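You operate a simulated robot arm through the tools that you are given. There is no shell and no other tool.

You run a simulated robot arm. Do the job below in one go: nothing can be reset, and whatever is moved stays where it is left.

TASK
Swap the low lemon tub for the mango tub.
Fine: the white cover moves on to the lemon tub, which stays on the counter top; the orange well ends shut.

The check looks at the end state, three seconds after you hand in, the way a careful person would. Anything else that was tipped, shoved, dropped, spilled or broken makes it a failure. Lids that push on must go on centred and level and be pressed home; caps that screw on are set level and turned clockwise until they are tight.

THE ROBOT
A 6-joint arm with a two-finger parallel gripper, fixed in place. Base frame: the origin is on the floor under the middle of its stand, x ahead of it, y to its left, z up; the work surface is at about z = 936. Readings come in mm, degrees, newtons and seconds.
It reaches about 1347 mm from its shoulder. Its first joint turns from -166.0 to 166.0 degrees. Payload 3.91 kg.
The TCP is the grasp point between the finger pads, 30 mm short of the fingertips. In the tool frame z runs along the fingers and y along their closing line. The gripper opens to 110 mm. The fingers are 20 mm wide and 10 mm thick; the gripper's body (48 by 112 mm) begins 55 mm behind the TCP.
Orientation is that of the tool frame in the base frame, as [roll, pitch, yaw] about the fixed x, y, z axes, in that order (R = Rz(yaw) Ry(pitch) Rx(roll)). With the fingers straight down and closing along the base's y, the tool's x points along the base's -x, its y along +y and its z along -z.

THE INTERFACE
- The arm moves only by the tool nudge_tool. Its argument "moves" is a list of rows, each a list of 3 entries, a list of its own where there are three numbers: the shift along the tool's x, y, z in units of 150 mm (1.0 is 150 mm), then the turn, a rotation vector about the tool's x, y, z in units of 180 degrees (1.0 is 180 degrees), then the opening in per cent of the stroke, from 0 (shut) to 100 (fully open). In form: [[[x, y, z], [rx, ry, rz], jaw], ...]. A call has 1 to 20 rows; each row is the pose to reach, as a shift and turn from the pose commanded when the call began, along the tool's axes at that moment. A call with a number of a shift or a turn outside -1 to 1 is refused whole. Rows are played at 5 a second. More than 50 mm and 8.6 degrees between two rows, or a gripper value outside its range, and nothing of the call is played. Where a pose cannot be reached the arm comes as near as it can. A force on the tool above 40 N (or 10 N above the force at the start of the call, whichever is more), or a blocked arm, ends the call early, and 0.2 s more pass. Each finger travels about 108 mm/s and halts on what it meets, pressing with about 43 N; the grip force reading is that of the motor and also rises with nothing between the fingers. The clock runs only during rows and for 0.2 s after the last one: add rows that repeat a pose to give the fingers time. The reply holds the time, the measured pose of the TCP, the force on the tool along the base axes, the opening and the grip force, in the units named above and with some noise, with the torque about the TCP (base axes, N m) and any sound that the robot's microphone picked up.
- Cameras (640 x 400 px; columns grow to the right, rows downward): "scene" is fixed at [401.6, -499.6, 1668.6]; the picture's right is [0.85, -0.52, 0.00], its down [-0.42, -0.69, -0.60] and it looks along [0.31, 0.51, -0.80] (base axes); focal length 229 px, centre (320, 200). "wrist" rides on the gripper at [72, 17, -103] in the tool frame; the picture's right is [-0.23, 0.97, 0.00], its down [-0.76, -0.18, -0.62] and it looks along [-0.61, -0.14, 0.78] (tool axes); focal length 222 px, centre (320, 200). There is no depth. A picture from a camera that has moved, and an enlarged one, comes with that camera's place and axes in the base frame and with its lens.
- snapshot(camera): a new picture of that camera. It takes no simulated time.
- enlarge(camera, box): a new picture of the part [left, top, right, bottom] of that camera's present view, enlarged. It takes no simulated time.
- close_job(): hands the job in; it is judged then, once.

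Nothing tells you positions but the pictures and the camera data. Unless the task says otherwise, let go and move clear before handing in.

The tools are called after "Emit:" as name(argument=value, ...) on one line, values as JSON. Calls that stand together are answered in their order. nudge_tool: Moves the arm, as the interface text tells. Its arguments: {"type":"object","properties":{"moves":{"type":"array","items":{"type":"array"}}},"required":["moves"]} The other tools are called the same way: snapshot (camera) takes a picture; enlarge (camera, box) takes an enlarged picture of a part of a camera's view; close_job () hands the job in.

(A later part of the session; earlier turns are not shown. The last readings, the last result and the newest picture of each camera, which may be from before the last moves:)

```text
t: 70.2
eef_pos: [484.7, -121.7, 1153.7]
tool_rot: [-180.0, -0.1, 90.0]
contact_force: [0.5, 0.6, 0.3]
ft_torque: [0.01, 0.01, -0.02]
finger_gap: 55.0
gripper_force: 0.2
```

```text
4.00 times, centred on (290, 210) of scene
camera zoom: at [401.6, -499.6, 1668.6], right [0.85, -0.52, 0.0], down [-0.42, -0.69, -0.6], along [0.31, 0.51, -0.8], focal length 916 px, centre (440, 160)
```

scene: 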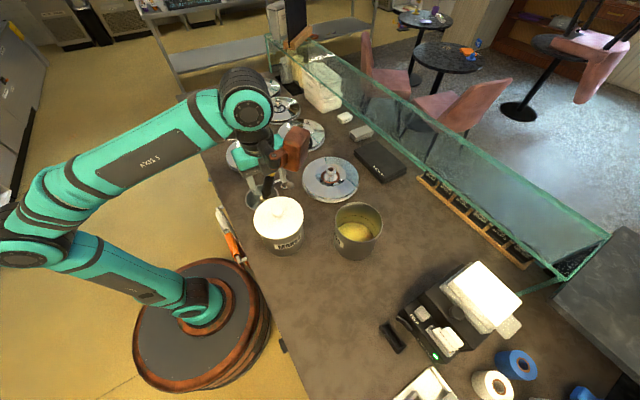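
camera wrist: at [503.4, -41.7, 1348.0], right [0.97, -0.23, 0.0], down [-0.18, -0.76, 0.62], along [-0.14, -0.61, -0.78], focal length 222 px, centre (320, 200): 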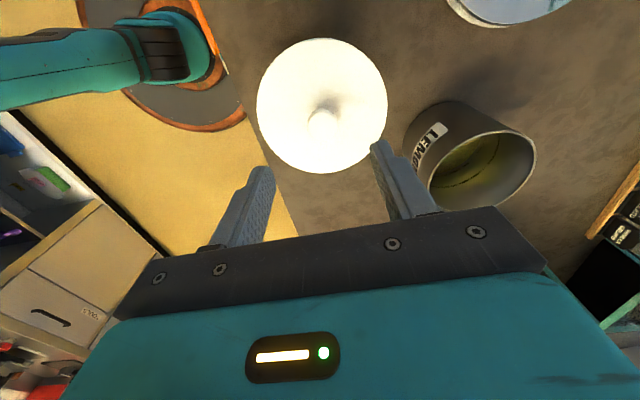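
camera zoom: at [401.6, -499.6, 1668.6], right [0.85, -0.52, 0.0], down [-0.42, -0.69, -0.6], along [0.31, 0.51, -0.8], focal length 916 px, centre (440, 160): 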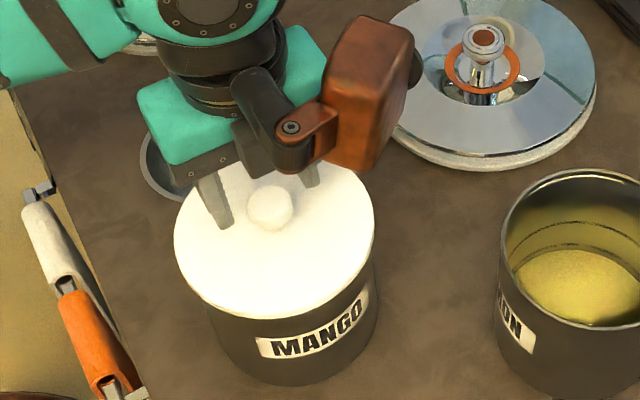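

Emit:
nudge_tool(moves=[[[-0.01, 0.004, 0.05], [0, 0, 0], 50], [[-0.01, 0.004, 0.1], [0, 0, 0], 50], [[-0.01, 0.004, 0.14], [0, 0, 0], 50], [[-0.01, 0.004, 0.165], [0, 0, 0], 50], [[-0.01, 0.004, 0.165], [0, 0, 0], 50]])

Emit:
enlarge(camera="wrist", box=[220, 50, 420, 220])

Emit:
enlarge(camera="scene", box=[230, 160, 350, 260])

```text
t: 71.3
eef_pos: [486.2, -124.1, 1129.0]
tool_rot: [180.0, -0.2, 90.0]
contact_force: [0.5, 0.0, 0.1]
ft_torque: [-0.03, -0.03, 0.01]
finger_gap: 55.3
gripper_force: 0.0
```

```text
2.35 times, centred on (320, 135) of wrist
camera zoom: at [504.3, -53.4, 1231.7], right [0.97, -0.23, 0.0], down [-0.18, -0.76, 0.62], along [-0.14, -0.61, -0.78], focal length 523 px, centre (320, 353)
```

zoom: 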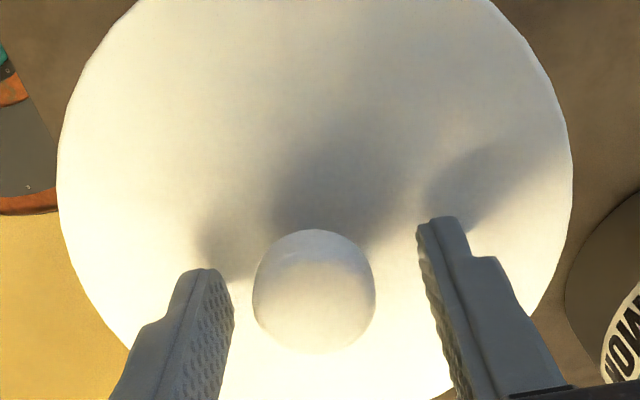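

```text
4.00 times, centred on (290, 210) of scene
camera zoom: at [401.6, -499.6, 1668.6], right [0.85, -0.52, 0.0], down [-0.42, -0.69, -0.6], along [0.31, 0.51, -0.8], focal length 916 px, centre (440, 160)
```

zoom: 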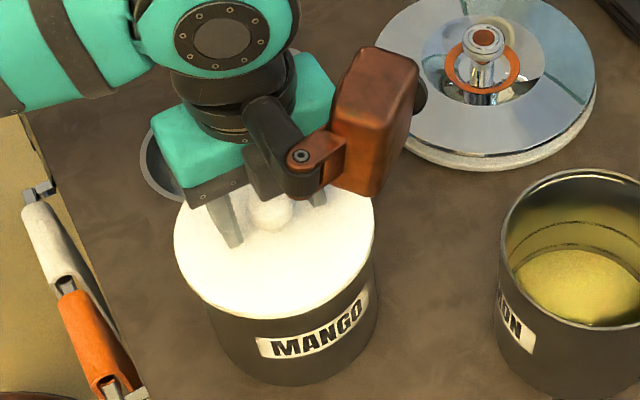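

Emit:
nudge_tool(moves=[[[0, -0.01, 0.0], [0, 0, 0], 45], [[0, -0.01, 0.0], [0, 0, 0], 35], [[0, -0.01, 0.0], [0, 0, 0], 20], [[0, -0.01, 0.0], [0, 0, 0], 0], [[0, -0.01, 0.0], [0, 0, 0], 0], [[0, -0.01, 0.0], [0, 0, 0], 0]])

Emit:
enlarge(camera="wrist", box=[220, 50, 420, 220])

```text
t: 72.8
eef_pos: [485.9, -124.5, 1130.1]
tool_rot: [180.0, 0.0, 89.9]
contact_force: [0.2, -0.6, 2.1]
ft_torque: [-0.04, -0.03, -0.1]
finger_gap: 29.6
gripper_force: 43.3
```

```text
2.35 times, centred on (320, 135) of wrist
camera zoom: at [503.0, -53.2, 1232.1], right [0.97, -0.23, 0.0], down [-0.18, -0.76, 0.62], along [-0.14, -0.61, -0.78], focal length 523 px, centre (320, 353)
```

zoom: 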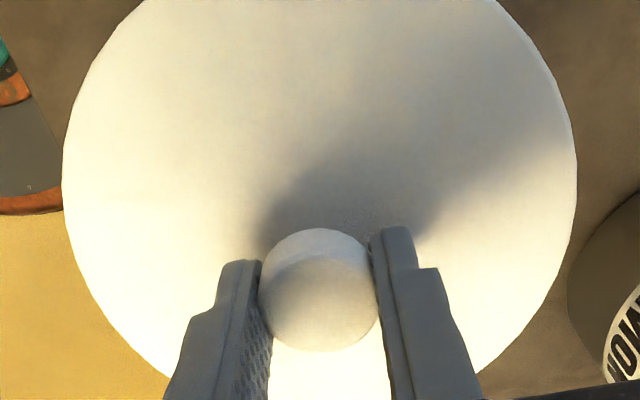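

Knob gripped at 29.6 mm. I'm pulling up gently and watching the force.

Emit:
nudge_tool(moves=[[[0, 0, -0.01], [0, 0, 0], 0], [[0, 0, -0.02], [0, 0, 0], 0], [[0, 0, -0.03], [0, 0, 0], 0], [[0, 0, -0.04], [0, 0, 0], 0], [[0, 0, -0.05], [0, 0, 0], 0], [[0, 0, -0.05], [0, 0, 0], 0]])

Emit:
enlarge(camera="scene", box=[230, 160, 350, 260])

```text
t: 74.2
eef_pos: [486.0, -123.7, 1137.3]
tool_rot: [179.9, -0.1, 90.0]
contact_force: [-0.2, 0.1, -1.6]
ft_torque: [0.01, 0.01, 0.03]
finger_gap: 29.4
gripper_force: 42.9
```

```text
4.00 times, centred on (290, 210) of scene
camera zoom: at [401.6, -499.6, 1668.6], right [0.85, -0.52, 0.0], down [-0.42, -0.69, -0.6], along [0.31, 0.51, -0.8], focal length 916 px, centre (440, 160)
```

zoom: 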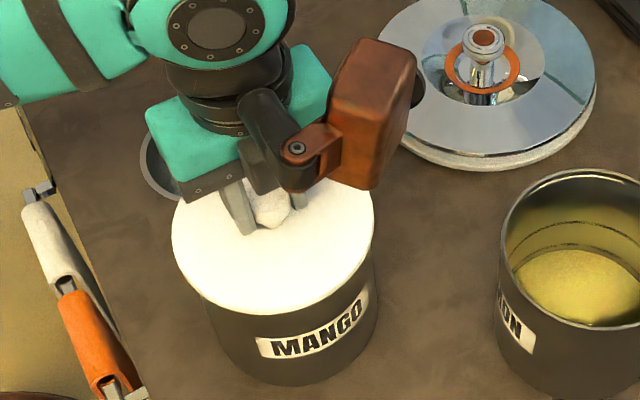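

The cover is coming off freely, at under 2 N. I'm lifting it clear.

Emit:
nudge_tool(moves=[[[0, 0, -0.06], [0, 0, 0], 0], [[0, 0, -0.14], [0, 0, 0], 0], [[0, 0, -0.24], [0, 0, 0], 0], [[0, 0, -0.36], [0, 0, 0], 0], [[0, 0, -0.48], [0, 0, 0], 0], [[0, 0, -0.55], [0, 0, 0], 0], [[0, 0, -0.55], [0, 0, 0], 0]])

Emit:
enlarge(camera="scene", box=[220, 140, 380, 260])

Emit:
snapshot(camera="scene")

```text
t: 75.8
eef_pos: [486.0, -125.9, 1221.0]
tool_rot: [180.0, 0.0, 90.0]
contact_force: [0.7, 0.1, -1.0]
ft_torque: [-0.02, -0.01, -0.03]
finger_gap: 29.3
gripper_force: 43.0
```

```text
3.33 times, centred on (300, 200) of scene
camera zoom: at [401.6, -499.6, 1668.6], right [0.85, -0.52, 0.0], down [-0.42, -0.69, -0.6], along [0.31, 0.51, -0.8], focal length 764 px, centre (387, 200)
```

zoom: 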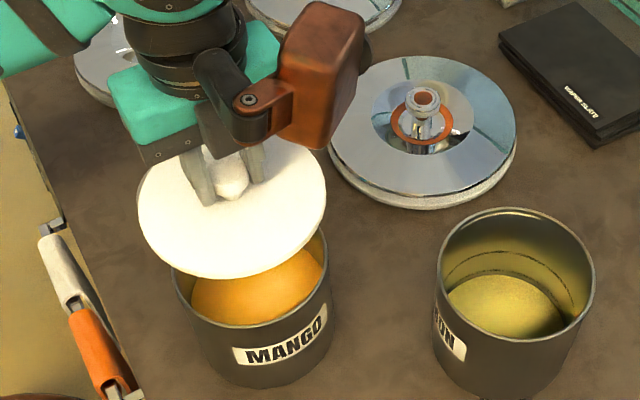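

```text
taken
```

scene: 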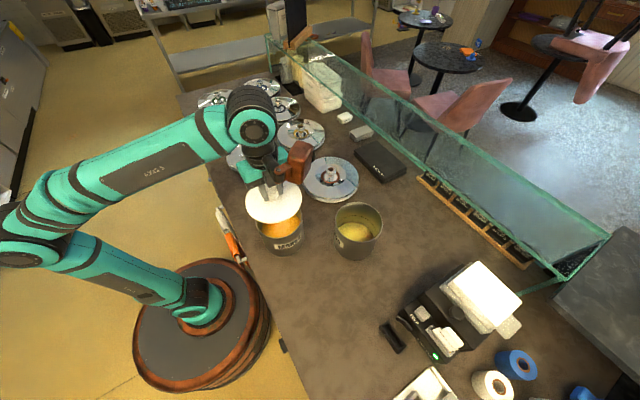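

The cover is off and the mango contents are visible below the rim. Before moving I'm taking enlarged scene views of both tubs, so I can place the lemon tub's centre relative to the mango tub's known centre.

Emit:
enlarge(camera="scene", box=[320, 190, 400, 240])

Emit:
enlarge(camera="scene", box=[240, 200, 320, 250])

Emit:
enlarge(camera="scene", box=[320, 220, 400, 270])

```text
8.00 times, centred on (360, 215) of scene
camera zoom: at [401.6, -499.6, 1668.6], right [0.85, -0.52, 0.0], down [-0.42, -0.69, -0.6], along [0.31, 0.51, -0.8], focal length 1833 px, centre (0, 80)
```

zoom: 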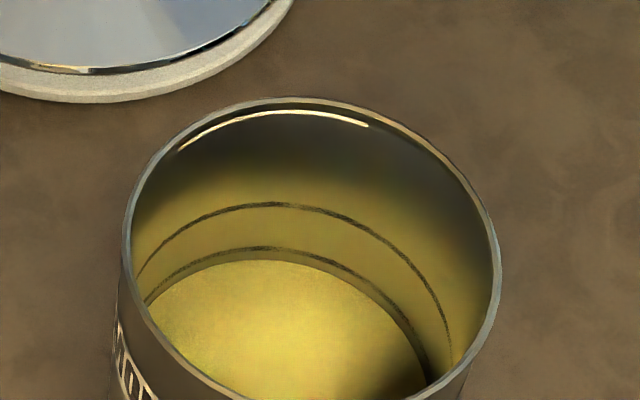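

```text
8.00 times, centred on (280, 225) of scene
camera zoom: at [401.6, -499.6, 1668.6], right [0.85, -0.52, 0.0], down [-0.42, -0.69, -0.6], along [0.31, 0.51, -0.8], focal length 1833 px, centre (640, 0)
```

zoom: 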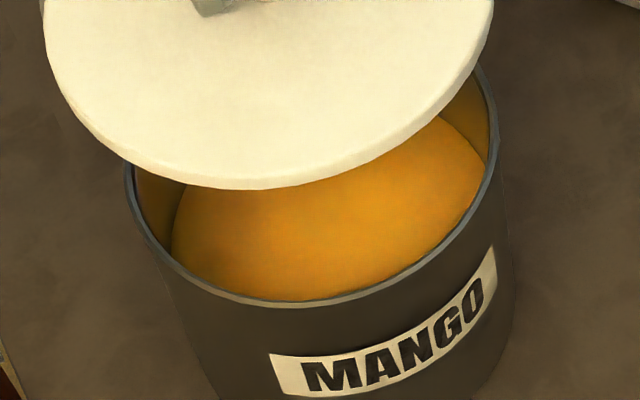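

```text
8.00 times, centred on (360, 245) of scene
camera zoom: at [401.6, -499.6, 1668.6], right [0.85, -0.52, 0.0], down [-0.42, -0.69, -0.6], along [0.31, 0.51, -0.8], focal length 1833 px, centre (0, -160)
```

zoom: 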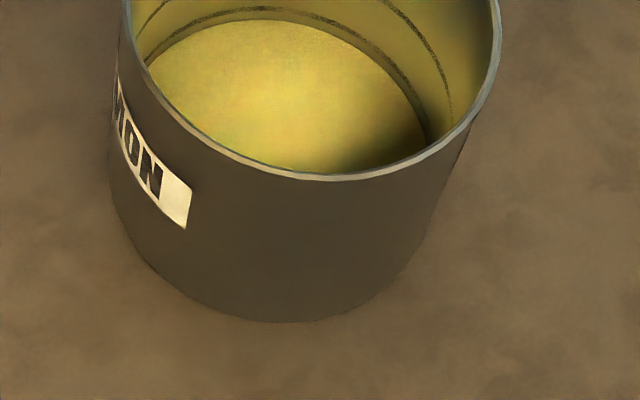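

From the scene views the lemon tub's centre comes out about (+194.9, -134.7) from the mango tub's, near (681, -259). I'm carrying the cover there at height.

Emit:
nudge_tool(moves=[[[-0.05, 0.08, 0], [0, 0, 0], 0], [[-0.13, 0.2, 0], [0, 0, 0], 0], [[-0.22, 0.33, 0], [0, 0, 0], 0], [[-0.31, 0.46, 0], [0, 0, 0], 0], [[-0.4, 0.59, 0], [0, 0, 0], 0], [[-0.45, 0.65, 0], [0, 0, 0], 0], [[-0.45, 0.65, 0], [0, 0, 0], 0]])

Emit:
nudge_tool(moves=[[[-0.05, 0.08, 0], [0, 0, 0], 0], [[-0.13, 0.2, 0], [0, 0, 0], 0], [[-0.22, 0.33, 0], [0, 0, 0], 0], [[-0.31, 0.46, 0], [0, 0, 0], 0], [[-0.4, 0.59, 0], [0, 0, 0], 0], [[-0.439, 0.649, 0], [0, 0, 0], 0], [[-0.439, 0.649, 0.1], [0, 0, 0], 0], [[-0.439, 0.649, 0.25], [0, 0, 0], 0], [[-0.439, 0.649, 0.4], [0, 0, 0], 0], [[-0.439, 0.649, 0.4], [0, 0, 0], 0]])

Emit:
enlarge(camera="scene", box=[310, 180, 410, 270])

Emit:
snapshot(camera="wrist")

```text
t: 77.3
eef_pos: [584.5, -191.8, 1224.3]
tool_rot: [179.9, -0.1, 90.0]
contact_force: [-0.4, -0.1, -0.9]
ft_torque: [0.02, -0.03, 0.01]
finger_gap: 29.4
gripper_force: 43.3
```

```text
t: 79.5
eef_pos: [680.7, -257.2, 1157.5]
tool_rot: [180.0, -0.1, 90.0]
contact_force: [0.0, -1.1, -0.4]
ft_torque: [0.03, 0.0, 0.0]
finger_gap: 29.1
gripper_force: 43.3
```

```text
4.44 times, centred on (360, 225) of scene
camera zoom: at [401.6, -499.6, 1668.6], right [0.85, -0.52, 0.0], down [-0.42, -0.69, -0.6], along [0.31, 0.51, -0.8], focal length 1018 px, centre (142, 89)
```

zoom: 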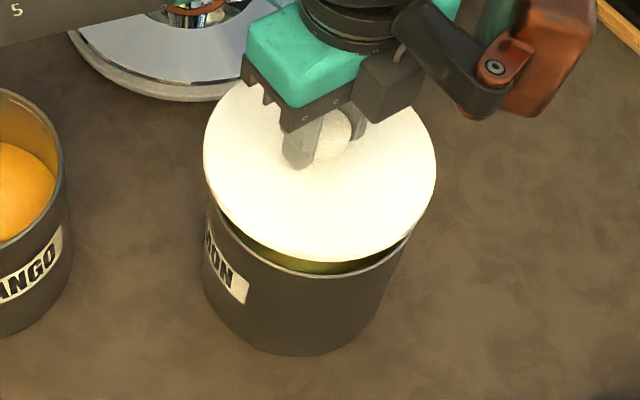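

```text
taken
camera wrist: at [697.9, -186.5, 1261.1], right [0.97, -0.23, 0.0], down [-0.18, -0.76, 0.62], along [-0.14, -0.61, -0.78], focal length 222 px, centre (320, 200)
```

wrist: 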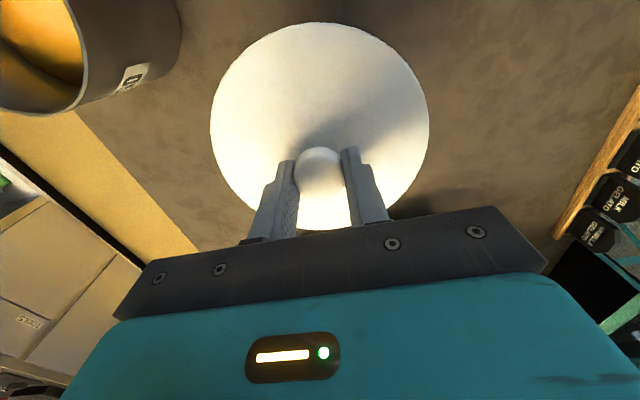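

Emit:
enlarge(camera="scene", box=[320, 200, 420, 250])

Emit:
enlarge(camera="scene", box=[325, 190, 405, 240])

```text
6.40 times, centred on (370, 225) of scene
camera zoom: at [401.6, -499.6, 1668.6], right [0.85, -0.52, 0.0], down [-0.42, -0.69, -0.6], along [0.31, 0.51, -0.8], focal length 1466 px, centre (0, 40)
```

zoom: 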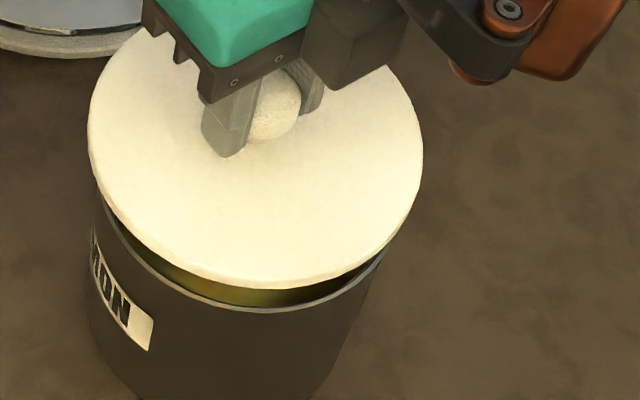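

```text
8.00 times, centred on (365, 215) of scene
camera zoom: at [401.6, -499.6, 1668.6], right [0.85, -0.52, 0.0], down [-0.42, -0.69, -0.6], along [0.31, 0.51, -0.8], focal length 1833 px, centre (-40, 80)
```

zoom: 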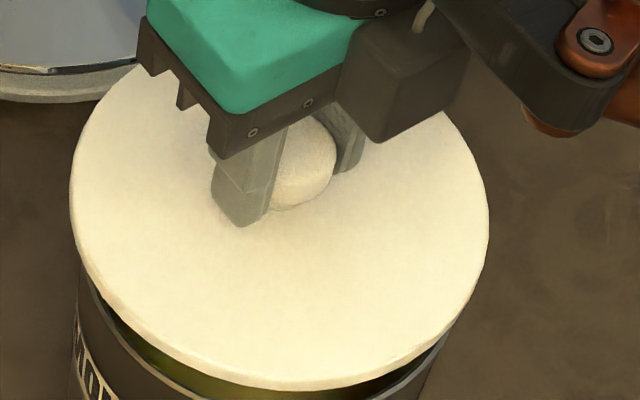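

The cover looks about 3.5 mm too far back relative to the tub. I'm correcting and lowering to about 8 mm above the seat for a finer comparison.

Emit:
nudge_tool(moves=[[[-0.024, -0.005, 0], [0, 0, 0], 0], [[-0.024, -0.005, 0.04], [0, 0, 0], 0], [[-0.024, -0.005, 0.08], [0, 0, 0], 0], [[-0.024, -0.005, 0.12], [0, 0, 0], 0], [[-0.024, -0.005, 0.12], [0, 0, 0], 0]])

Emit:
enlarge(camera="scene", box=[320, 200, 420, 250])

Emit:
enlarge(camera="scene", box=[325, 210, 385, 250])

Emit:
enlarge(camera="wrist", box=[190, 0, 450, 200])

```text
t: 80.8
eef_pos: [681.0, -261.8, 1142.0]
tool_rot: [180.0, -0.1, 90.1]
contact_force: [0.4, -0.5, -0.3]
ft_torque: [0.0, -0.01, 0.04]
finger_gap: 29.4
gripper_force: 43.1
```

```text
6.40 times, centred on (370, 225) of scene
camera zoom: at [401.6, -499.6, 1668.6], right [0.85, -0.52, 0.0], down [-0.42, -0.69, -0.6], along [0.31, 0.51, -0.8], focal length 1466 px, centre (0, 40)
```

zoom: 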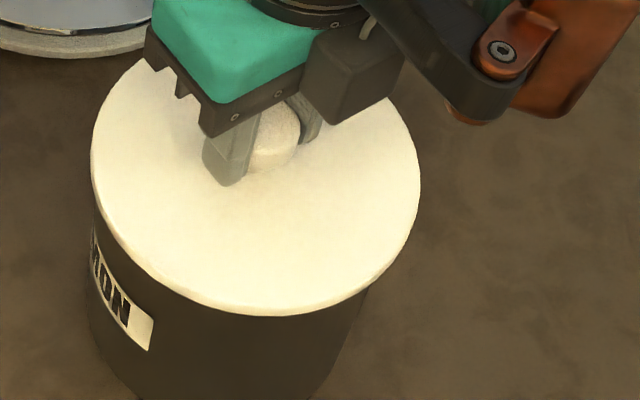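

```text
10.00 times, centred on (355, 230) of scene
camera zoom: at [401.6, -499.6, 1668.6], right [0.85, -0.52, 0.0], down [-0.42, -0.69, -0.6], along [0.31, 0.51, -0.8], focal length 2291 px, centre (-30, -100)
```

zoom: 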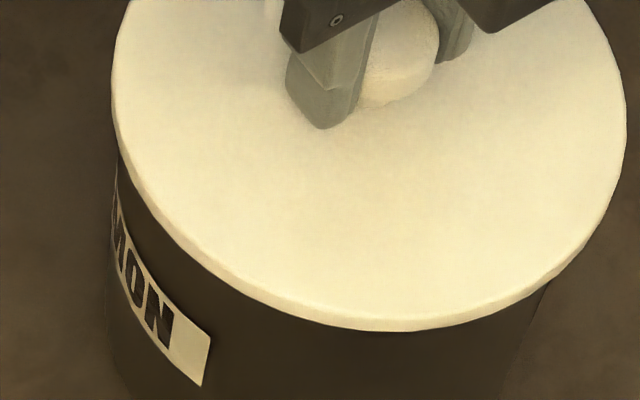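

```text
2.00 times, centred on (320, 100) of wrist
camera zoom: at [697.5, -191.0, 1243.9], right [0.97, -0.23, 0.0], down [-0.18, -0.76, 0.62], along [-0.14, -0.61, -0.78], focal length 444 px, centre (320, 400)
```

zoom: 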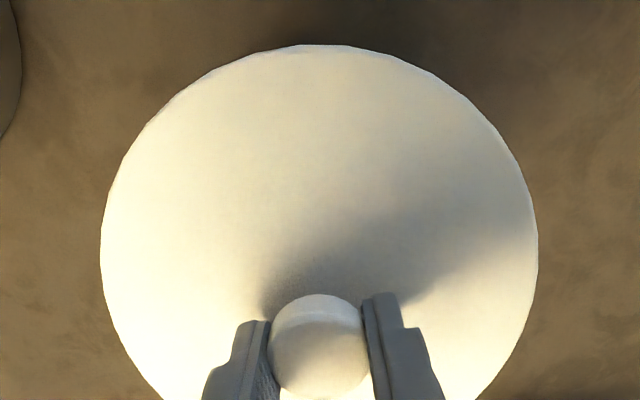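

Emit:
nudge_tool(moves=[[[0.007, -0.002, 0], [0, 0, 0], 0], [[0.007, -0.002, 0.02], [0, 0, 0], 0], [[0.007, -0.002, 0.035], [0, 0, 0], 0], [[0.007, -0.002, 0.045], [0, 0, 0], 0], [[0.007, -0.002, 0.05], [0, 0, 0], 0], [[0.007, -0.002, 0.05], [0, 0, 0], 0]])

Emit:
enlarge(camera="scene", box=[320, 200, 420, 250])

```text
t: 82.2
eef_pos: [680.5, -259.2, 1133.5]
tool_rot: [-179.9, -0.2, 89.9]
contact_force: [1.4, 1.6, 0.2]
ft_torque: [0.06, -0.01, -0.03]
finger_gap: 29.3
gripper_force: 43.0
```

```text
6.40 times, centred on (370, 225) of scene
camera zoom: at [401.6, -499.6, 1668.6], right [0.85, -0.52, 0.0], down [-0.42, -0.69, -0.6], along [0.31, 0.51, -0.8], focal length 1466 px, centre (0, 40)
```

zoom: 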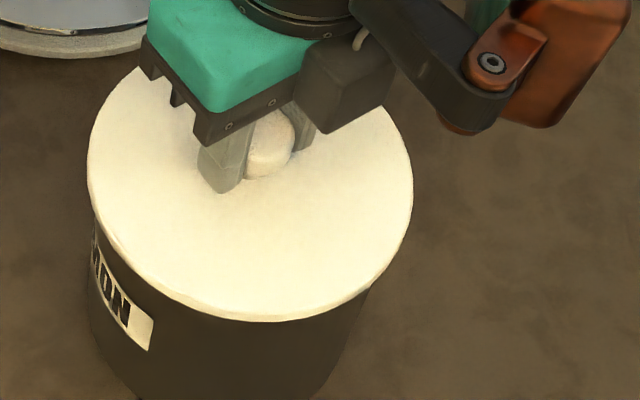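

The cover is now within about 1 mm of concentric with the tub. I'm pressing down gently.

Emit:
nudge_tool(moves=[[[0, 0, 0.01], [0, 0, 0], 0], [[0, 0, 0.02], [0, 0, 0], 0], [[0, 0, 0.03], [0, 0, 0], 0], [[0, 0, 0.03], [0, 0, 0], 0]])

```text
t: 83.2
eef_pos: [679.9, -259.7, 1130.8]
tool_rot: [-179.9, 0.0, 90.0]
contact_force: [7.4, 0.5, 12.7]
ft_torque: [-0.01, -0.27, 0.01]
finger_gap: 29.0
gripper_force: 43.7
```

Emit:
nudge_tool(moves=[[[0, 0.005, -0.005], [0, 0, 0], 0], [[0, 0.01, -0.005], [0, 0, 0], 0], [[0, 0.01, -0.005], [0, 0, 0], 0]])

Emit:
enlarge(camera="scene", box=[320, 200, 420, 250])

```text
t: 84.0
eef_pos: [680.6, -259.4, 1131.3]
tool_rot: [-179.8, 0.0, 90.0]
contact_force: [0.4, 1.1, -1.3]
ft_torque: [0.04, -0.01, -0.03]
finger_gap: 29.4
gripper_force: 43.2
```

```text
6.40 times, centred on (370, 225) of scene
camera zoom: at [401.6, -499.6, 1668.6], right [0.85, -0.52, 0.0], down [-0.42, -0.69, -0.6], along [0.31, 0.51, -0.8], focal length 1466 px, centre (0, 40)
```

zoom: 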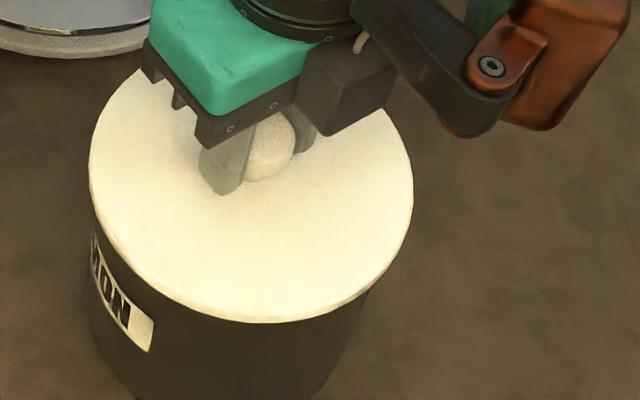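

Emit:
nudge_tool(moves=[[[0, 0, 0.01], [0, 0, 0], 0], [[0, 0, 0.02], [0, 0, 0], 0], [[0, 0, 0.02], [0, 0, 0], 0]])

```text
t: 84.8
eef_pos: [681.8, -260.7, 1127.9]
tool_rot: [180.0, 0.0, 90.0]
contact_force: [6.4, -4.3, 33.2]
ft_torque: [-0.06, -0.07, -0.03]
finger_gap: 29.3
gripper_force: 43.3
```

Emit:
enlarge(camera="scene", box=[320, 200, 420, 250])

Emit:
enlarge(camera="scene", box=[325, 215, 385, 265])

Emit:
enlarge(camera="wrist", box=[190, 0, 450, 200])

```text
6.40 times, centred on (370, 225) of scene
camera zoom: at [401.6, -499.6, 1668.6], right [0.85, -0.52, 0.0], down [-0.42, -0.69, -0.6], along [0.31, 0.51, -0.8], focal length 1466 px, centre (0, 40)
```

zoom: 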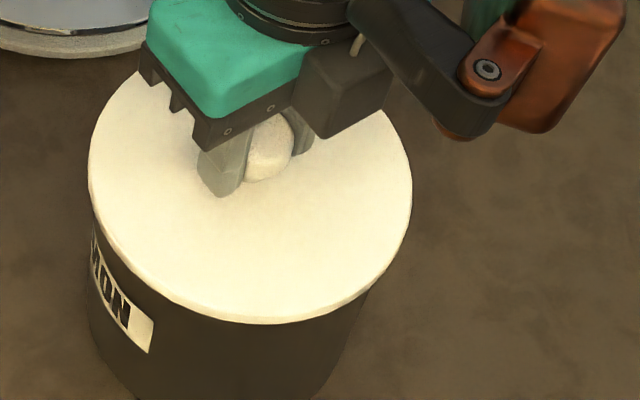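

```text
8.00 times, centred on (355, 240) of scene
camera zoom: at [401.6, -499.6, 1668.6], right [0.85, -0.52, 0.0], down [-0.42, -0.69, -0.6], along [0.31, 0.51, -0.8], focal length 1833 px, centre (40, -120)
```

zoom: 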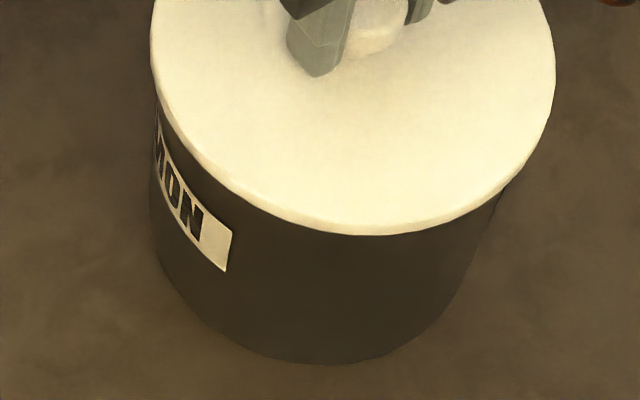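

```text
2.00 times, centred on (320, 100) of wrist
camera zoom: at [697.8, -188.8, 1230.9], right [0.97, -0.23, 0.0], down [-0.18, -0.76, 0.62], along [-0.14, -0.61, -0.78], focal length 444 px, centre (320, 400)
```

zoom: 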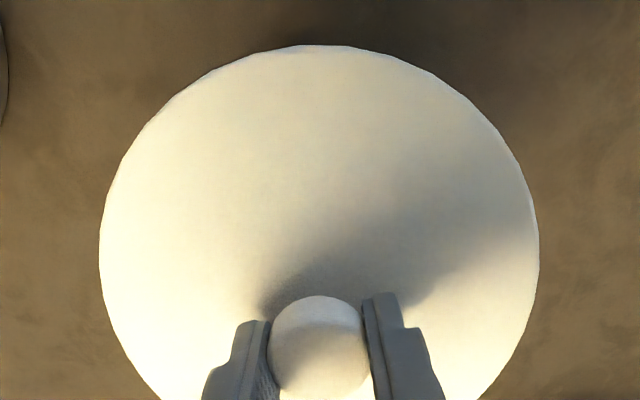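

The cover is seated, level, pressed with 33 N and flush with the rim. I'm releasing the knob and backing off.

Emit:
nudge_tool(moves=[[[0, 0, -0.01], [0, 0, 0], 0], [[0, 0, -0.01], [0, 0, 0], 20], [[0, 0, -0.01], [0, 0, 0], 34], [[0, 0, -0.01], [0, 0, 0], 48], [[0, 0, -0.01], [0, 0, 0], 48], [[0, 0, -0.12], [0, 0, 0], 48], [[0, 0, -0.3], [0, 0, 0], 48], [[0, 0, -0.5], [0, 0, 0], 48], [[0, 0, -0.5], [0, 0, 0], 48]])

Emit:
enlarge(camera="scene", box=[240, 170, 420, 280])

Emit:
enlarge(camera="scene", box=[325, 200, 405, 260])

Emit:
snapshot(camera="wrist")

```text
t: 86.8
eef_pos: [681.3, -259.0, 1202.3]
tool_rot: [180.0, -0.1, 90.0]
contact_force: [0.1, -0.3, 0.1]
ft_torque: [0.03, -0.03, 0.0]
finger_gap: 52.9
gripper_force: 0.0
```

```text
3.56 times, centred on (330, 225) of scene
camera zoom: at [401.6, -499.6, 1668.6], right [0.85, -0.52, 0.0], down [-0.42, -0.69, -0.6], along [0.31, 0.51, -0.8], focal length 815 px, centre (284, 111)
```

zoom: 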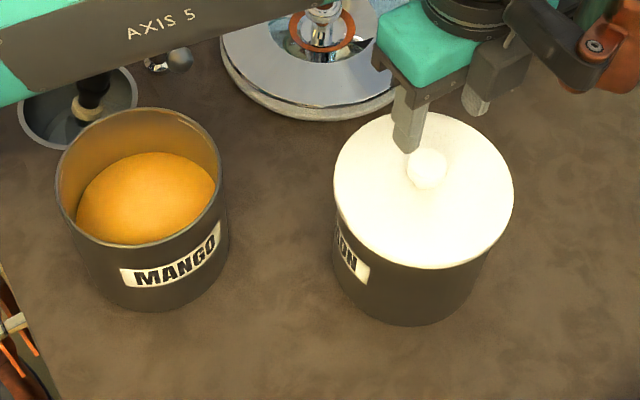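

```text
6.67 times, centred on (365, 230) of scene
camera zoom: at [401.6, -499.6, 1668.6], right [0.85, -0.52, 0.0], down [-0.42, -0.69, -0.6], along [0.31, 0.51, -0.8], focal length 1528 px, centre (20, 0)
```

zoom: 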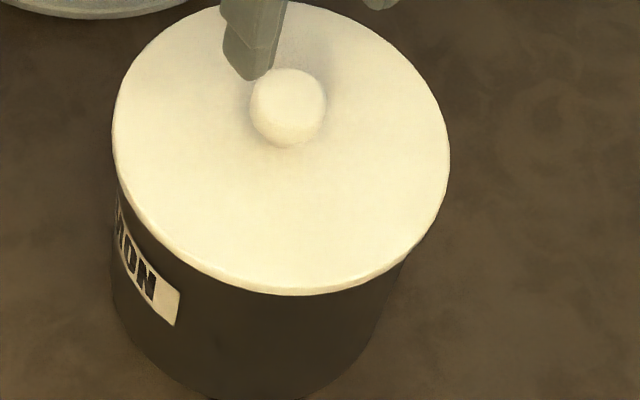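

```text
taken
camera wrist: at [698.8, -189.0, 1304.1], right [0.97, -0.23, 0.0], down [-0.18, -0.76, 0.62], along [-0.14, -0.61, -0.78], focal length 222 px, centre (320, 200)
```

wrist: 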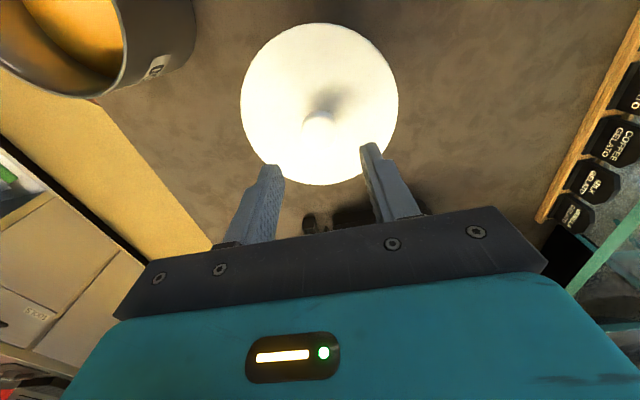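

The white cover is seated on the lemon tub. Now I'm moving above the robot-side wall of the open mango tub to plan the same kind of grip.

Emit:
nudge_tool(moves=[[[0.05, -0.1, 0], [0, 0, 0], 48], [[0.15, -0.3, 0], [0, 0, 0], 40], [[0.25, -0.5, 0], [0, 0, 0], 22], [[0.35, -0.7, 0], [0, 0, 0], 22], [[0.45, -0.85, 0], [0, 0, 0], 22], [[0.45, -0.85, 0], [0, 0, 0], 22]])

Emit:
nudge_tool(moves=[[[0.1, -0.15, 0], [0, 0, 0], 22], [[0.2, -0.35, 0], [0, 0, 0], 22], [[0.3, -0.55, 0], [0, 0, 0], 22], [[0.4, -0.75, 0], [0, 0, 0], 22], [[0.45, -0.85, 0], [0, 0, 0], 22], [[0.45, -0.85, 0], [0, 0, 0], 22]])

Emit:
snapshot(camera="wrist")

Emit:
snapshot(camera="scene")

```text
t: 88.2
eef_pos: [556.0, -193.0, 1198.6]
tool_rot: [-179.9, -0.1, 90.0]
contact_force: [-1.0, -0.5, -0.9]
ft_torque: [0.0, -0.01, 0.02]
finger_gap: 24.3
gripper_force: 0.0
```

```text
t: 89.5
eef_pos: [426.7, -122.8, 1202.3]
tool_rot: [-180.0, -0.1, 90.1]
contact_force: [1.0, -0.3, -0.4]
ft_torque: [0.0, -0.02, 0.01]
finger_gap: 24.2
gripper_force: 0.0
```

```text
taken
camera wrist: at [443.0, -52.8, 1306.0], right [0.97, -0.23, 0.0], down [-0.18, -0.76, 0.62], along [-0.14, -0.61, -0.78], focal length 222 px, centre (320, 200)
```

wrist: 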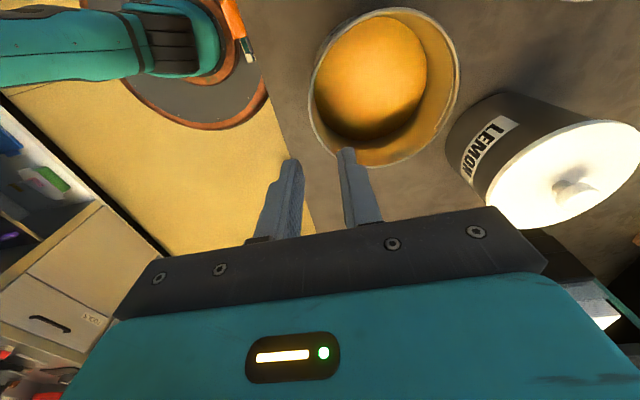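

```text
taken
```

scene: 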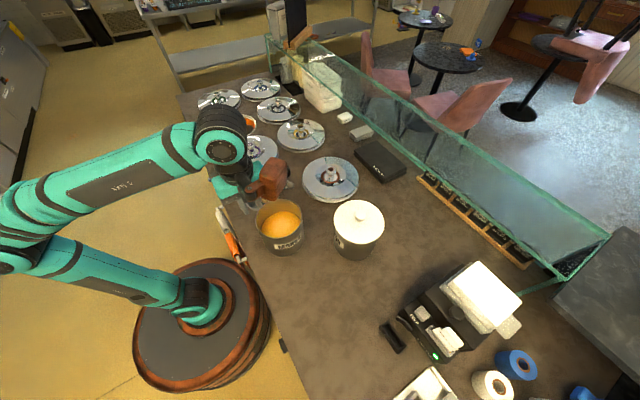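

Emit:
enlarge(camera="wrist", box=[270, 0, 480, 180])

```text
2.22 times, centred on (375, 90) of wrist
camera zoom: at [443.0, -52.8, 1306.0], right [0.97, -0.23, 0.0], down [-0.18, -0.76, 0.62], along [-0.14, -0.61, -0.78], focal length 494 px, centre (198, 444)
```

zoom: 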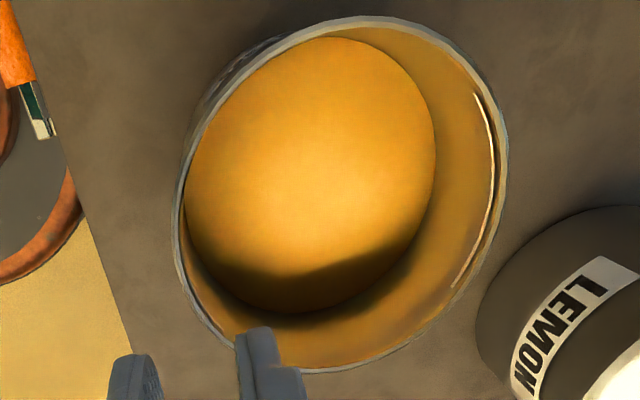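

The mango contents sit about 55 mm or more below the rim, leaving room for the inner finger. I'm lowering to just above the rim with the wall between the fingers.

Emit:
nudge_tool(moves=[[[-0.011, -0.045, 0.1], [0, 0, 0], 22], [[-0.011, -0.045, 0.25], [0, 0, 0], 22], [[-0.011, -0.045, 0.38], [0, 0, 0], 22], [[-0.011, -0.045, 0.46], [0, 0, 0], 22], [[-0.011, -0.045, 0.46], [0, 0, 0], 22]])

Emit:
enlarge(camera="wrist", box=[230, 60, 430, 210])

Emit:
enlarge(camera="scene", box=[240, 180, 320, 240])

```text
t: 90.8
eef_pos: [419.6, -128.3, 1133.5]
tool_rot: [-180.0, -0.1, 90.0]
contact_force: [-0.8, 0.0, -0.7]
ft_torque: [-0.02, 0.02, 0.02]
finger_gap: 24.1
gripper_force: 0.0
```

```text
2.67 times, centred on (330, 135) of wrist
camera zoom: at [435.6, -57.2, 1236.6], right [0.97, -0.23, 0.0], down [-0.18, -0.76, 0.62], along [-0.14, -0.61, -0.78], focal length 592 px, centre (293, 373)
```

zoom: 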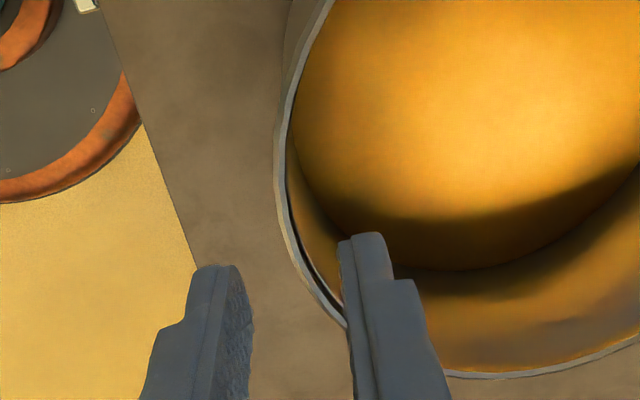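

```text
6.67 times, centred on (280, 210) of scene
camera zoom: at [401.6, -499.6, 1668.6], right [0.85, -0.52, 0.0], down [-0.42, -0.69, -0.6], along [0.31, 0.51, -0.8], focal length 1528 px, centre (587, 133)
```

zoom: 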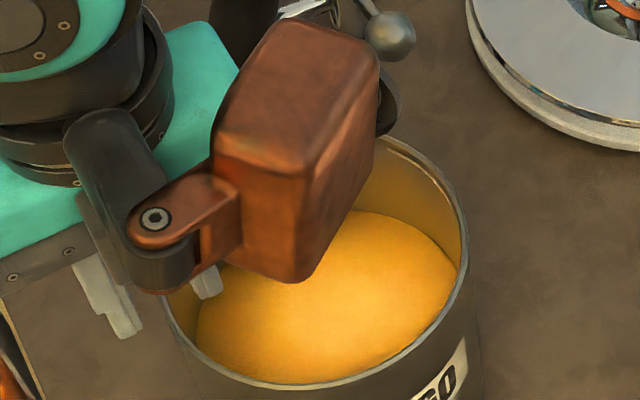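

Emit:
nudge_tool(moves=[[[0.01, -0.005, 0], [0, 0, 0], 14], [[0.01, -0.005, 0.05], [0, 0, 0], 14], [[0.01, -0.005, 0.1], [0, 0, 0], 14], [[0.01, -0.005, 0.15], [0, 0, 0], 14], [[0.01, -0.005, 0.15], [0, 0, 0], 14]])

Emit:
enlarge(camera="wrist", box=[230, 60, 430, 210])

```text
t: 92.0
eef_pos: [419.7, -126.7, 1113.3]
tool_rot: [180.0, -0.1, 90.1]
contact_force: [0.8, -0.6, 0.4]
ft_torque: [0.02, -0.04, 0.07]
finger_gap: 15.7
gripper_force: 0.1
```

```text
2.67 times, centred on (330, 135) of wrist
camera zoom: at [435.6, -55.7, 1214.3], right [0.97, -0.23, 0.0], down [-0.18, -0.76, 0.62], along [-0.14, -0.61, -0.78], focal length 592 px, centre (293, 373)
```

zoom: 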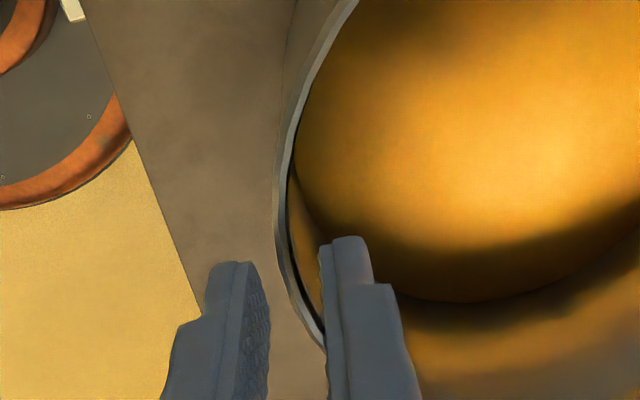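

Emit:
nudge_tool(moves=[[[0, 0, 0.05], [0, 0, 0], 14], [[0, 0, 0.1], [0, 0, 0], 14], [[0, 0, 0.15], [0, 0, 0], 14], [[0, 0, 0.17], [0, 0, 0], 14], [[0, 0, 0.17], [0, 0, 0], 14]])

Emit:
enlarge(camera="wrist", box=[230, 60, 430, 210])

Emit:
enlarge(camera="scene", box=[230, 190, 330, 260])

```text
t: 93.2
eef_pos: [421.0, -124.6, 1086.0]
tool_rot: [-180.0, -0.1, 90.0]
contact_force: [-0.3, -0.1, 0.2]
ft_torque: [-0.02, 0.02, 0.01]
finger_gap: 15.3
gripper_force: 0.1
```

```text
2.67 times, centred on (330, 135) of wrist
camera zoom: at [436.5, -54.7, 1189.1], right [0.97, -0.23, 0.0], down [-0.18, -0.76, 0.62], along [-0.14, -0.61, -0.78], focal length 592 px, centre (293, 373)
```

zoom: 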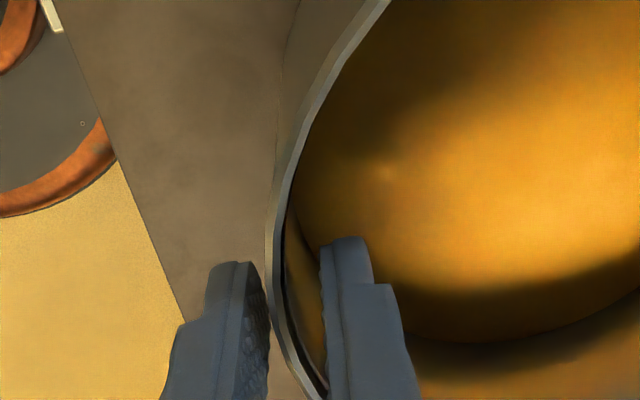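

```text
5.71 times, centred on (280, 225) of scene
camera zoom: at [401.6, -499.6, 1668.6], right [0.85, -0.52, 0.0], down [-0.42, -0.69, -0.6], along [0.31, 0.51, -0.8], focal length 1309 px, centre (549, 57)
```

zoom: 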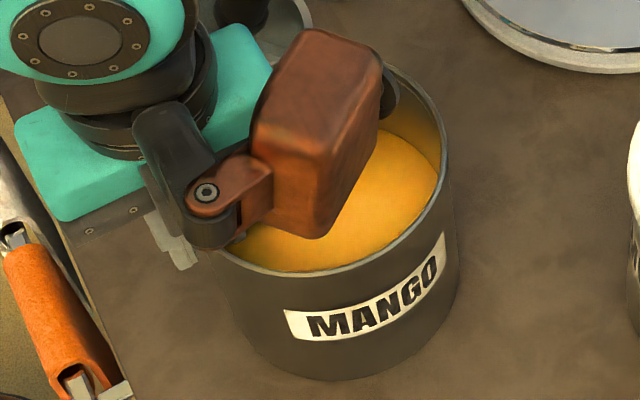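

Wall well between the pads, about 35 mm of overlap. I'm centring slightly and closing.

Emit:
nudge_tool(moves=[[[0, -0.012, 0], [0, 0, 0], 14], [[0, -0.012, 0], [0, 0, 0], 8], [[0, -0.012, 0], [0, 0, 0], 3], [[0, -0.012, 0], [0, 0, 0], 0], [[0, -0.012, 0], [0, 0, 0], 0], [[0, -0.012, 0], [0, 0, 0], 0]])

Emit:
nudge_tool(moves=[[[0, 0, -0.01], [0, 0, 0], 0], [[0, 0, -0.02], [0, 0, 0], 0], [[0, 0, -0.03], [0, 0, 0], 0], [[0, 0, -0.05], [0, 0, 0], 0], [[0, 0, -0.07], [0, 0, 0], 0], [[0, 0, -0.07], [0, 0, 0], 0]])

Emit:
enlarge(camera="scene", box=[230, 180, 330, 260])

Emit:
enlarge(camera="wrist", box=[230, 60, 430, 210])

```text
t: 94.5
eef_pos: [417.3, -125.4, 1087.4]
tool_rot: [-180.0, -0.2, 89.9]
contact_force: [0.9, 0.6, -0.6]
ft_torque: [-0.21, -0.37, 0.05]
finger_gap: 7.0
gripper_force: 43.6
```

```text
t: 96.0
eef_pos: [418.5, -125.0, 1095.5]
tool_rot: [-179.9, -0.2, 90.0]
contact_force: [1.0, -0.1, -9.4]
ft_torque: [0.05, 0.67, -0.01]
finger_gap: 7.0
gripper_force: 43.4
```

```text
5.00 times, centred on (280, 220) of scene
camera zoom: at [401.6, -499.6, 1668.6], right [0.85, -0.52, 0.0], down [-0.42, -0.69, -0.6], along [0.31, 0.51, -0.8], focal length 1146 px, centre (520, 100)
```

zoom: 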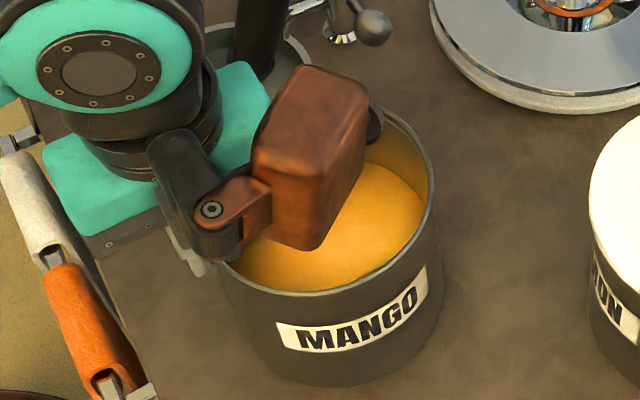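

```text
2.67 times, centred on (330, 135) of wrist
camera zoom: at [434.5, -54.3, 1198.1], right [0.97, -0.23, 0.0], down [-0.18, -0.76, 0.62], along [-0.14, -0.61, -0.78], focal length 592 px, centre (293, 373)
```

zoom: 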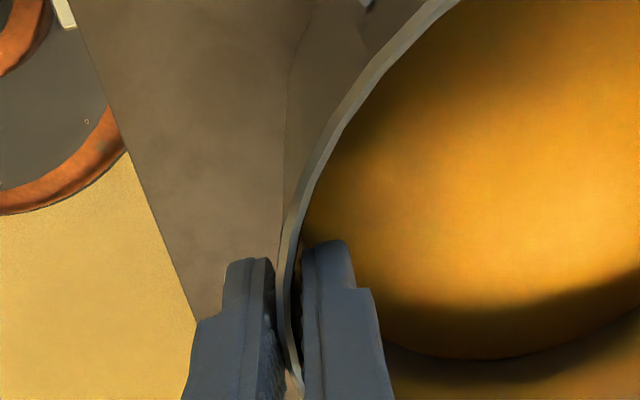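

Gripped; lifting shows about 9.4 N (about 1 kg) with the load centred where expected. I'm lifting a bit more to check for tilt.

Emit:
nudge_tool(moves=[[[0, 0, -0.03], [0, 0, 0], 0], [[0, 0, -0.07], [0, 0, 0], 0], [[0, 0, -0.11], [0, 0, 0], 0], [[0, 0, -0.15], [0, 0, 0], 0], [[0, 0, -0.15], [0, 0, 0], 0]])

Emit:
enlarge(camera="scene", box=[230, 170, 330, 270])

Emit:
snapshot(camera="wrist")

```text
t: 97.2
eef_pos: [417.4, -124.4, 1118.0]
tool_rot: [180.0, -0.1, 90.0]
contact_force: [0.6, 0.0, -10.0]
ft_torque: [0.02, 0.64, -0.01]
finger_gap: 6.9
gripper_force: 43.4
```

```text
4.00 times, centred on (280, 220) of scene
camera zoom: at [401.6, -499.6, 1668.6], right [0.85, -0.52, 0.0], down [-0.42, -0.69, -0.6], along [0.31, 0.51, -0.8], focal length 916 px, centre (480, 120)
```

zoom: 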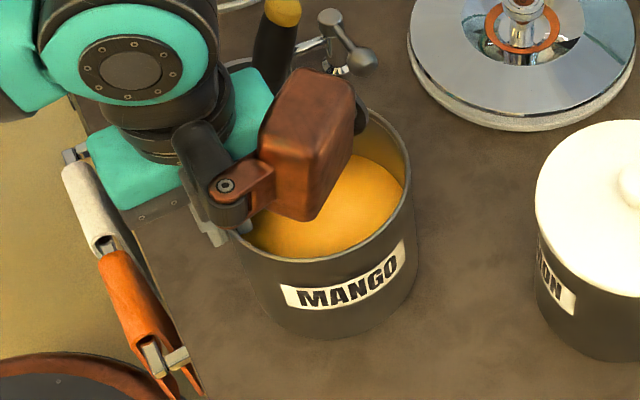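

```text
taken
camera wrist: at [435.0, -54.8, 1220.6], right [0.97, -0.23, 0.0], down [-0.18, -0.76, 0.62], along [-0.14, -0.61, -0.78], focal length 222 px, centre (320, 200)
```

wrist: 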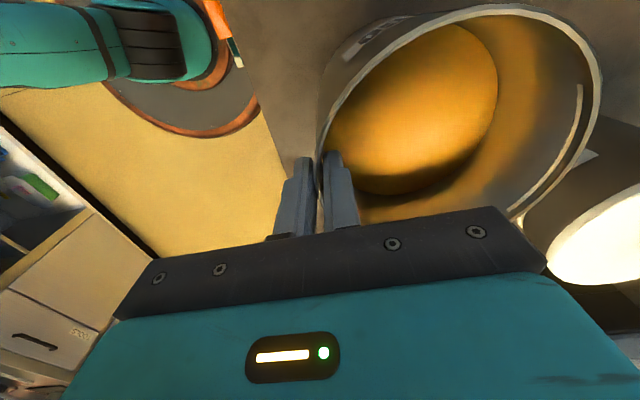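

Emit:
enlarge(camera="scene", box=[240, 180, 340, 270])

Emit:
enlarge(camera="wrist", box=[240, 100, 400, 240])

```text
4.44 times, centred on (290, 225) of scene
camera zoom: at [401.6, -499.6, 1668.6], right [0.85, -0.52, 0.0], down [-0.42, -0.69, -0.6], along [0.31, 0.51, -0.8], focal length 1018 px, centre (453, 89)
```

zoom: 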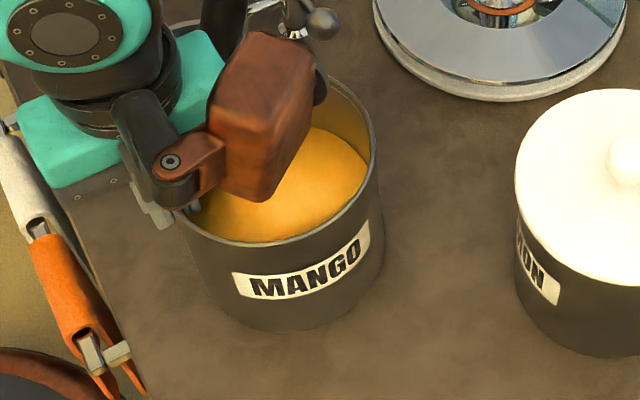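

```text
2.86 times, centred on (320, 170) of wrist
camera zoom: at [435.0, -54.8, 1220.6], right [0.97, -0.23, 0.0], down [-0.18, -0.76, 0.62], along [-0.14, -0.61, -0.78], focal length 635 px, centre (320, 286)
```

zoom: 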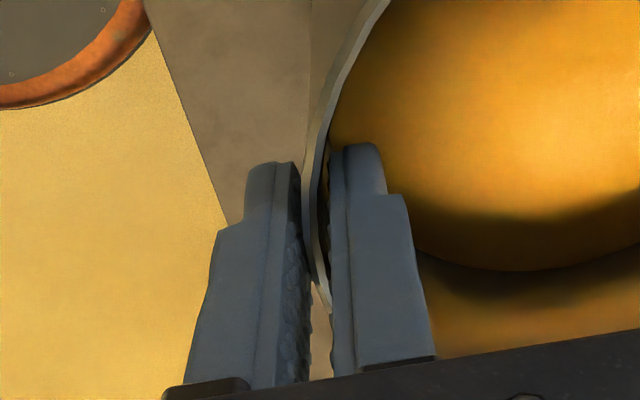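

The load seems fine, but the jaw gap reads 7 mm and I suspect a slight tilt. I'm measuring the rim more carefully before carrying it.

Emit:
enlarge(camera="wrist", box=[310, 0, 630, 230])

Emit:
nudge_tool(moves=[[[0, 0, 0], [0, 0, 0], 0]])

```text
1.74 times, centred on (470, 115) of wrist
camera zoom: at [435.0, -54.8, 1220.6], right [0.97, -0.23, 0.0], down [-0.18, -0.76, 0.62], along [-0.14, -0.61, -0.78], focal length 386 px, centre (59, 348)
```

zoom: 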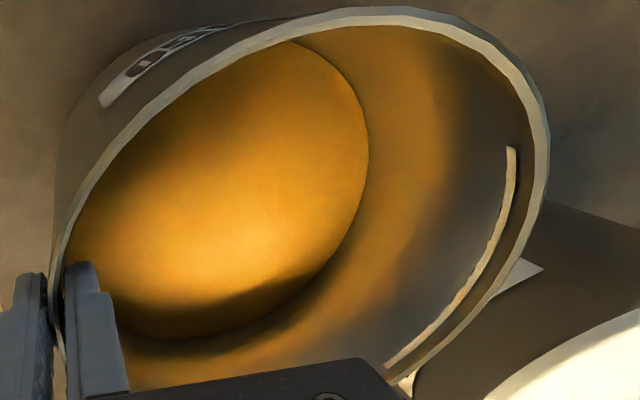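

```text
t: 97.5
eef_pos: [418.1, -126.0, 1117.7]
tool_rot: [-180.0, -0.1, 90.1]
contact_force: [-0.3, -0.3, -10.2]
ft_torque: [0.08, 0.67, 0.03]
finger_gap: 6.8
gripper_force: 43.4
```

The tub is roughly level, but the grip is shallow (about 30 mm) with a wide gap. To be safe I'll set it back down and regrip deeper, as I did with the lemon tub.

Emit:
nudge_tool(moves=[[[0, 0, 0.04], [0, 0, 0], 0], [[0, 0, 0.08], [0, 0, 0], 0], [[0, 0, 0.12], [0, 0, 0], 0], [[0, 0, 0.15], [0, 0, 0], 0], [[0, 0, 0.165], [0, 0, 0], 0], [[0, 0, 0.18], [0, 0, 0], 0], [[0, 0, 0.19], [0, 0, 0], 0], [[0, 0, 0.2], [0, 0, 0], 0], [[0, 0, 0.2], [0, 0, 0], 0]])

```text
t: 99.5
eef_pos: [416.2, -125.9, 1087.9]
tool_rot: [180.0, -0.1, 89.9]
contact_force: [-0.5, 0.1, -9.6]
ft_torque: [0.07, 0.62, -0.01]
finger_gap: 7.2
gripper_force: 42.9
```

Emit:
nudge_tool(moves=[[[0, 0, 0.007], [0, 0, 0], 0], [[0, 0, 0.014], [0, 0, 0], 0], [[0, 0, 0.021], [0, 0, 0], 0], [[0, 0, 0.021], [0, 0, 0], 0]])

```text
t: 100.5
eef_pos: [416.2, -124.6, 1086.1]
tool_rot: [179.9, 0.0, 90.0]
contact_force: [-2.7, 0.3, 4.2]
ft_torque: [-0.15, 0.25, -0.01]
finger_gap: 7.0
gripper_force: 43.1
```

It touched down at the same height, so it wasn't tilting or slipping. I'll take a look at the current resting state for comparison.

Emit:
enlarge(camera="scene", box=[240, 180, 340, 270])

Emit:
enlarge(camera="wrist", box=[310, 0, 630, 230])

```text
4.44 times, centred on (290, 225) of scene
camera zoom: at [401.6, -499.6, 1668.6], right [0.85, -0.52, 0.0], down [-0.42, -0.69, -0.6], along [0.31, 0.51, -0.8], focal length 1018 px, centre (453, 89)
```

zoom: 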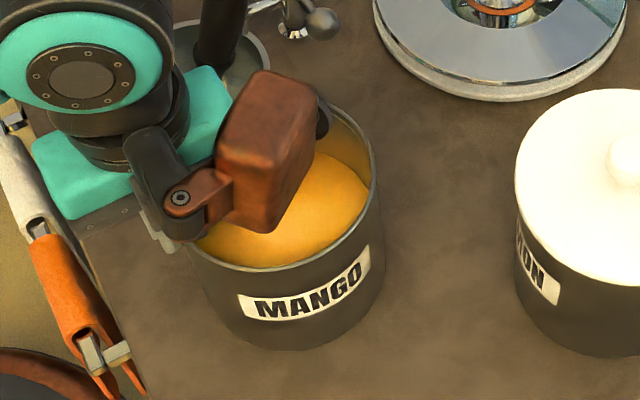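

```text
1.74 times, centred on (470, 115) of wrist
camera zoom: at [432.9, -54.6, 1188.7], right [0.97, -0.23, 0.0], down [-0.18, -0.76, 0.62], along [-0.14, -0.61, -0.78], focal length 386 px, centre (59, 348)
```

zoom: 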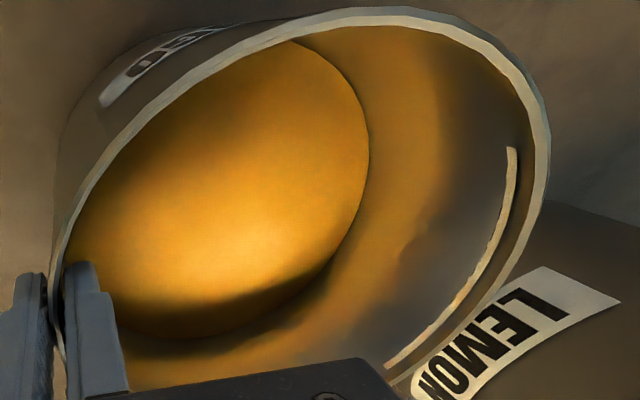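

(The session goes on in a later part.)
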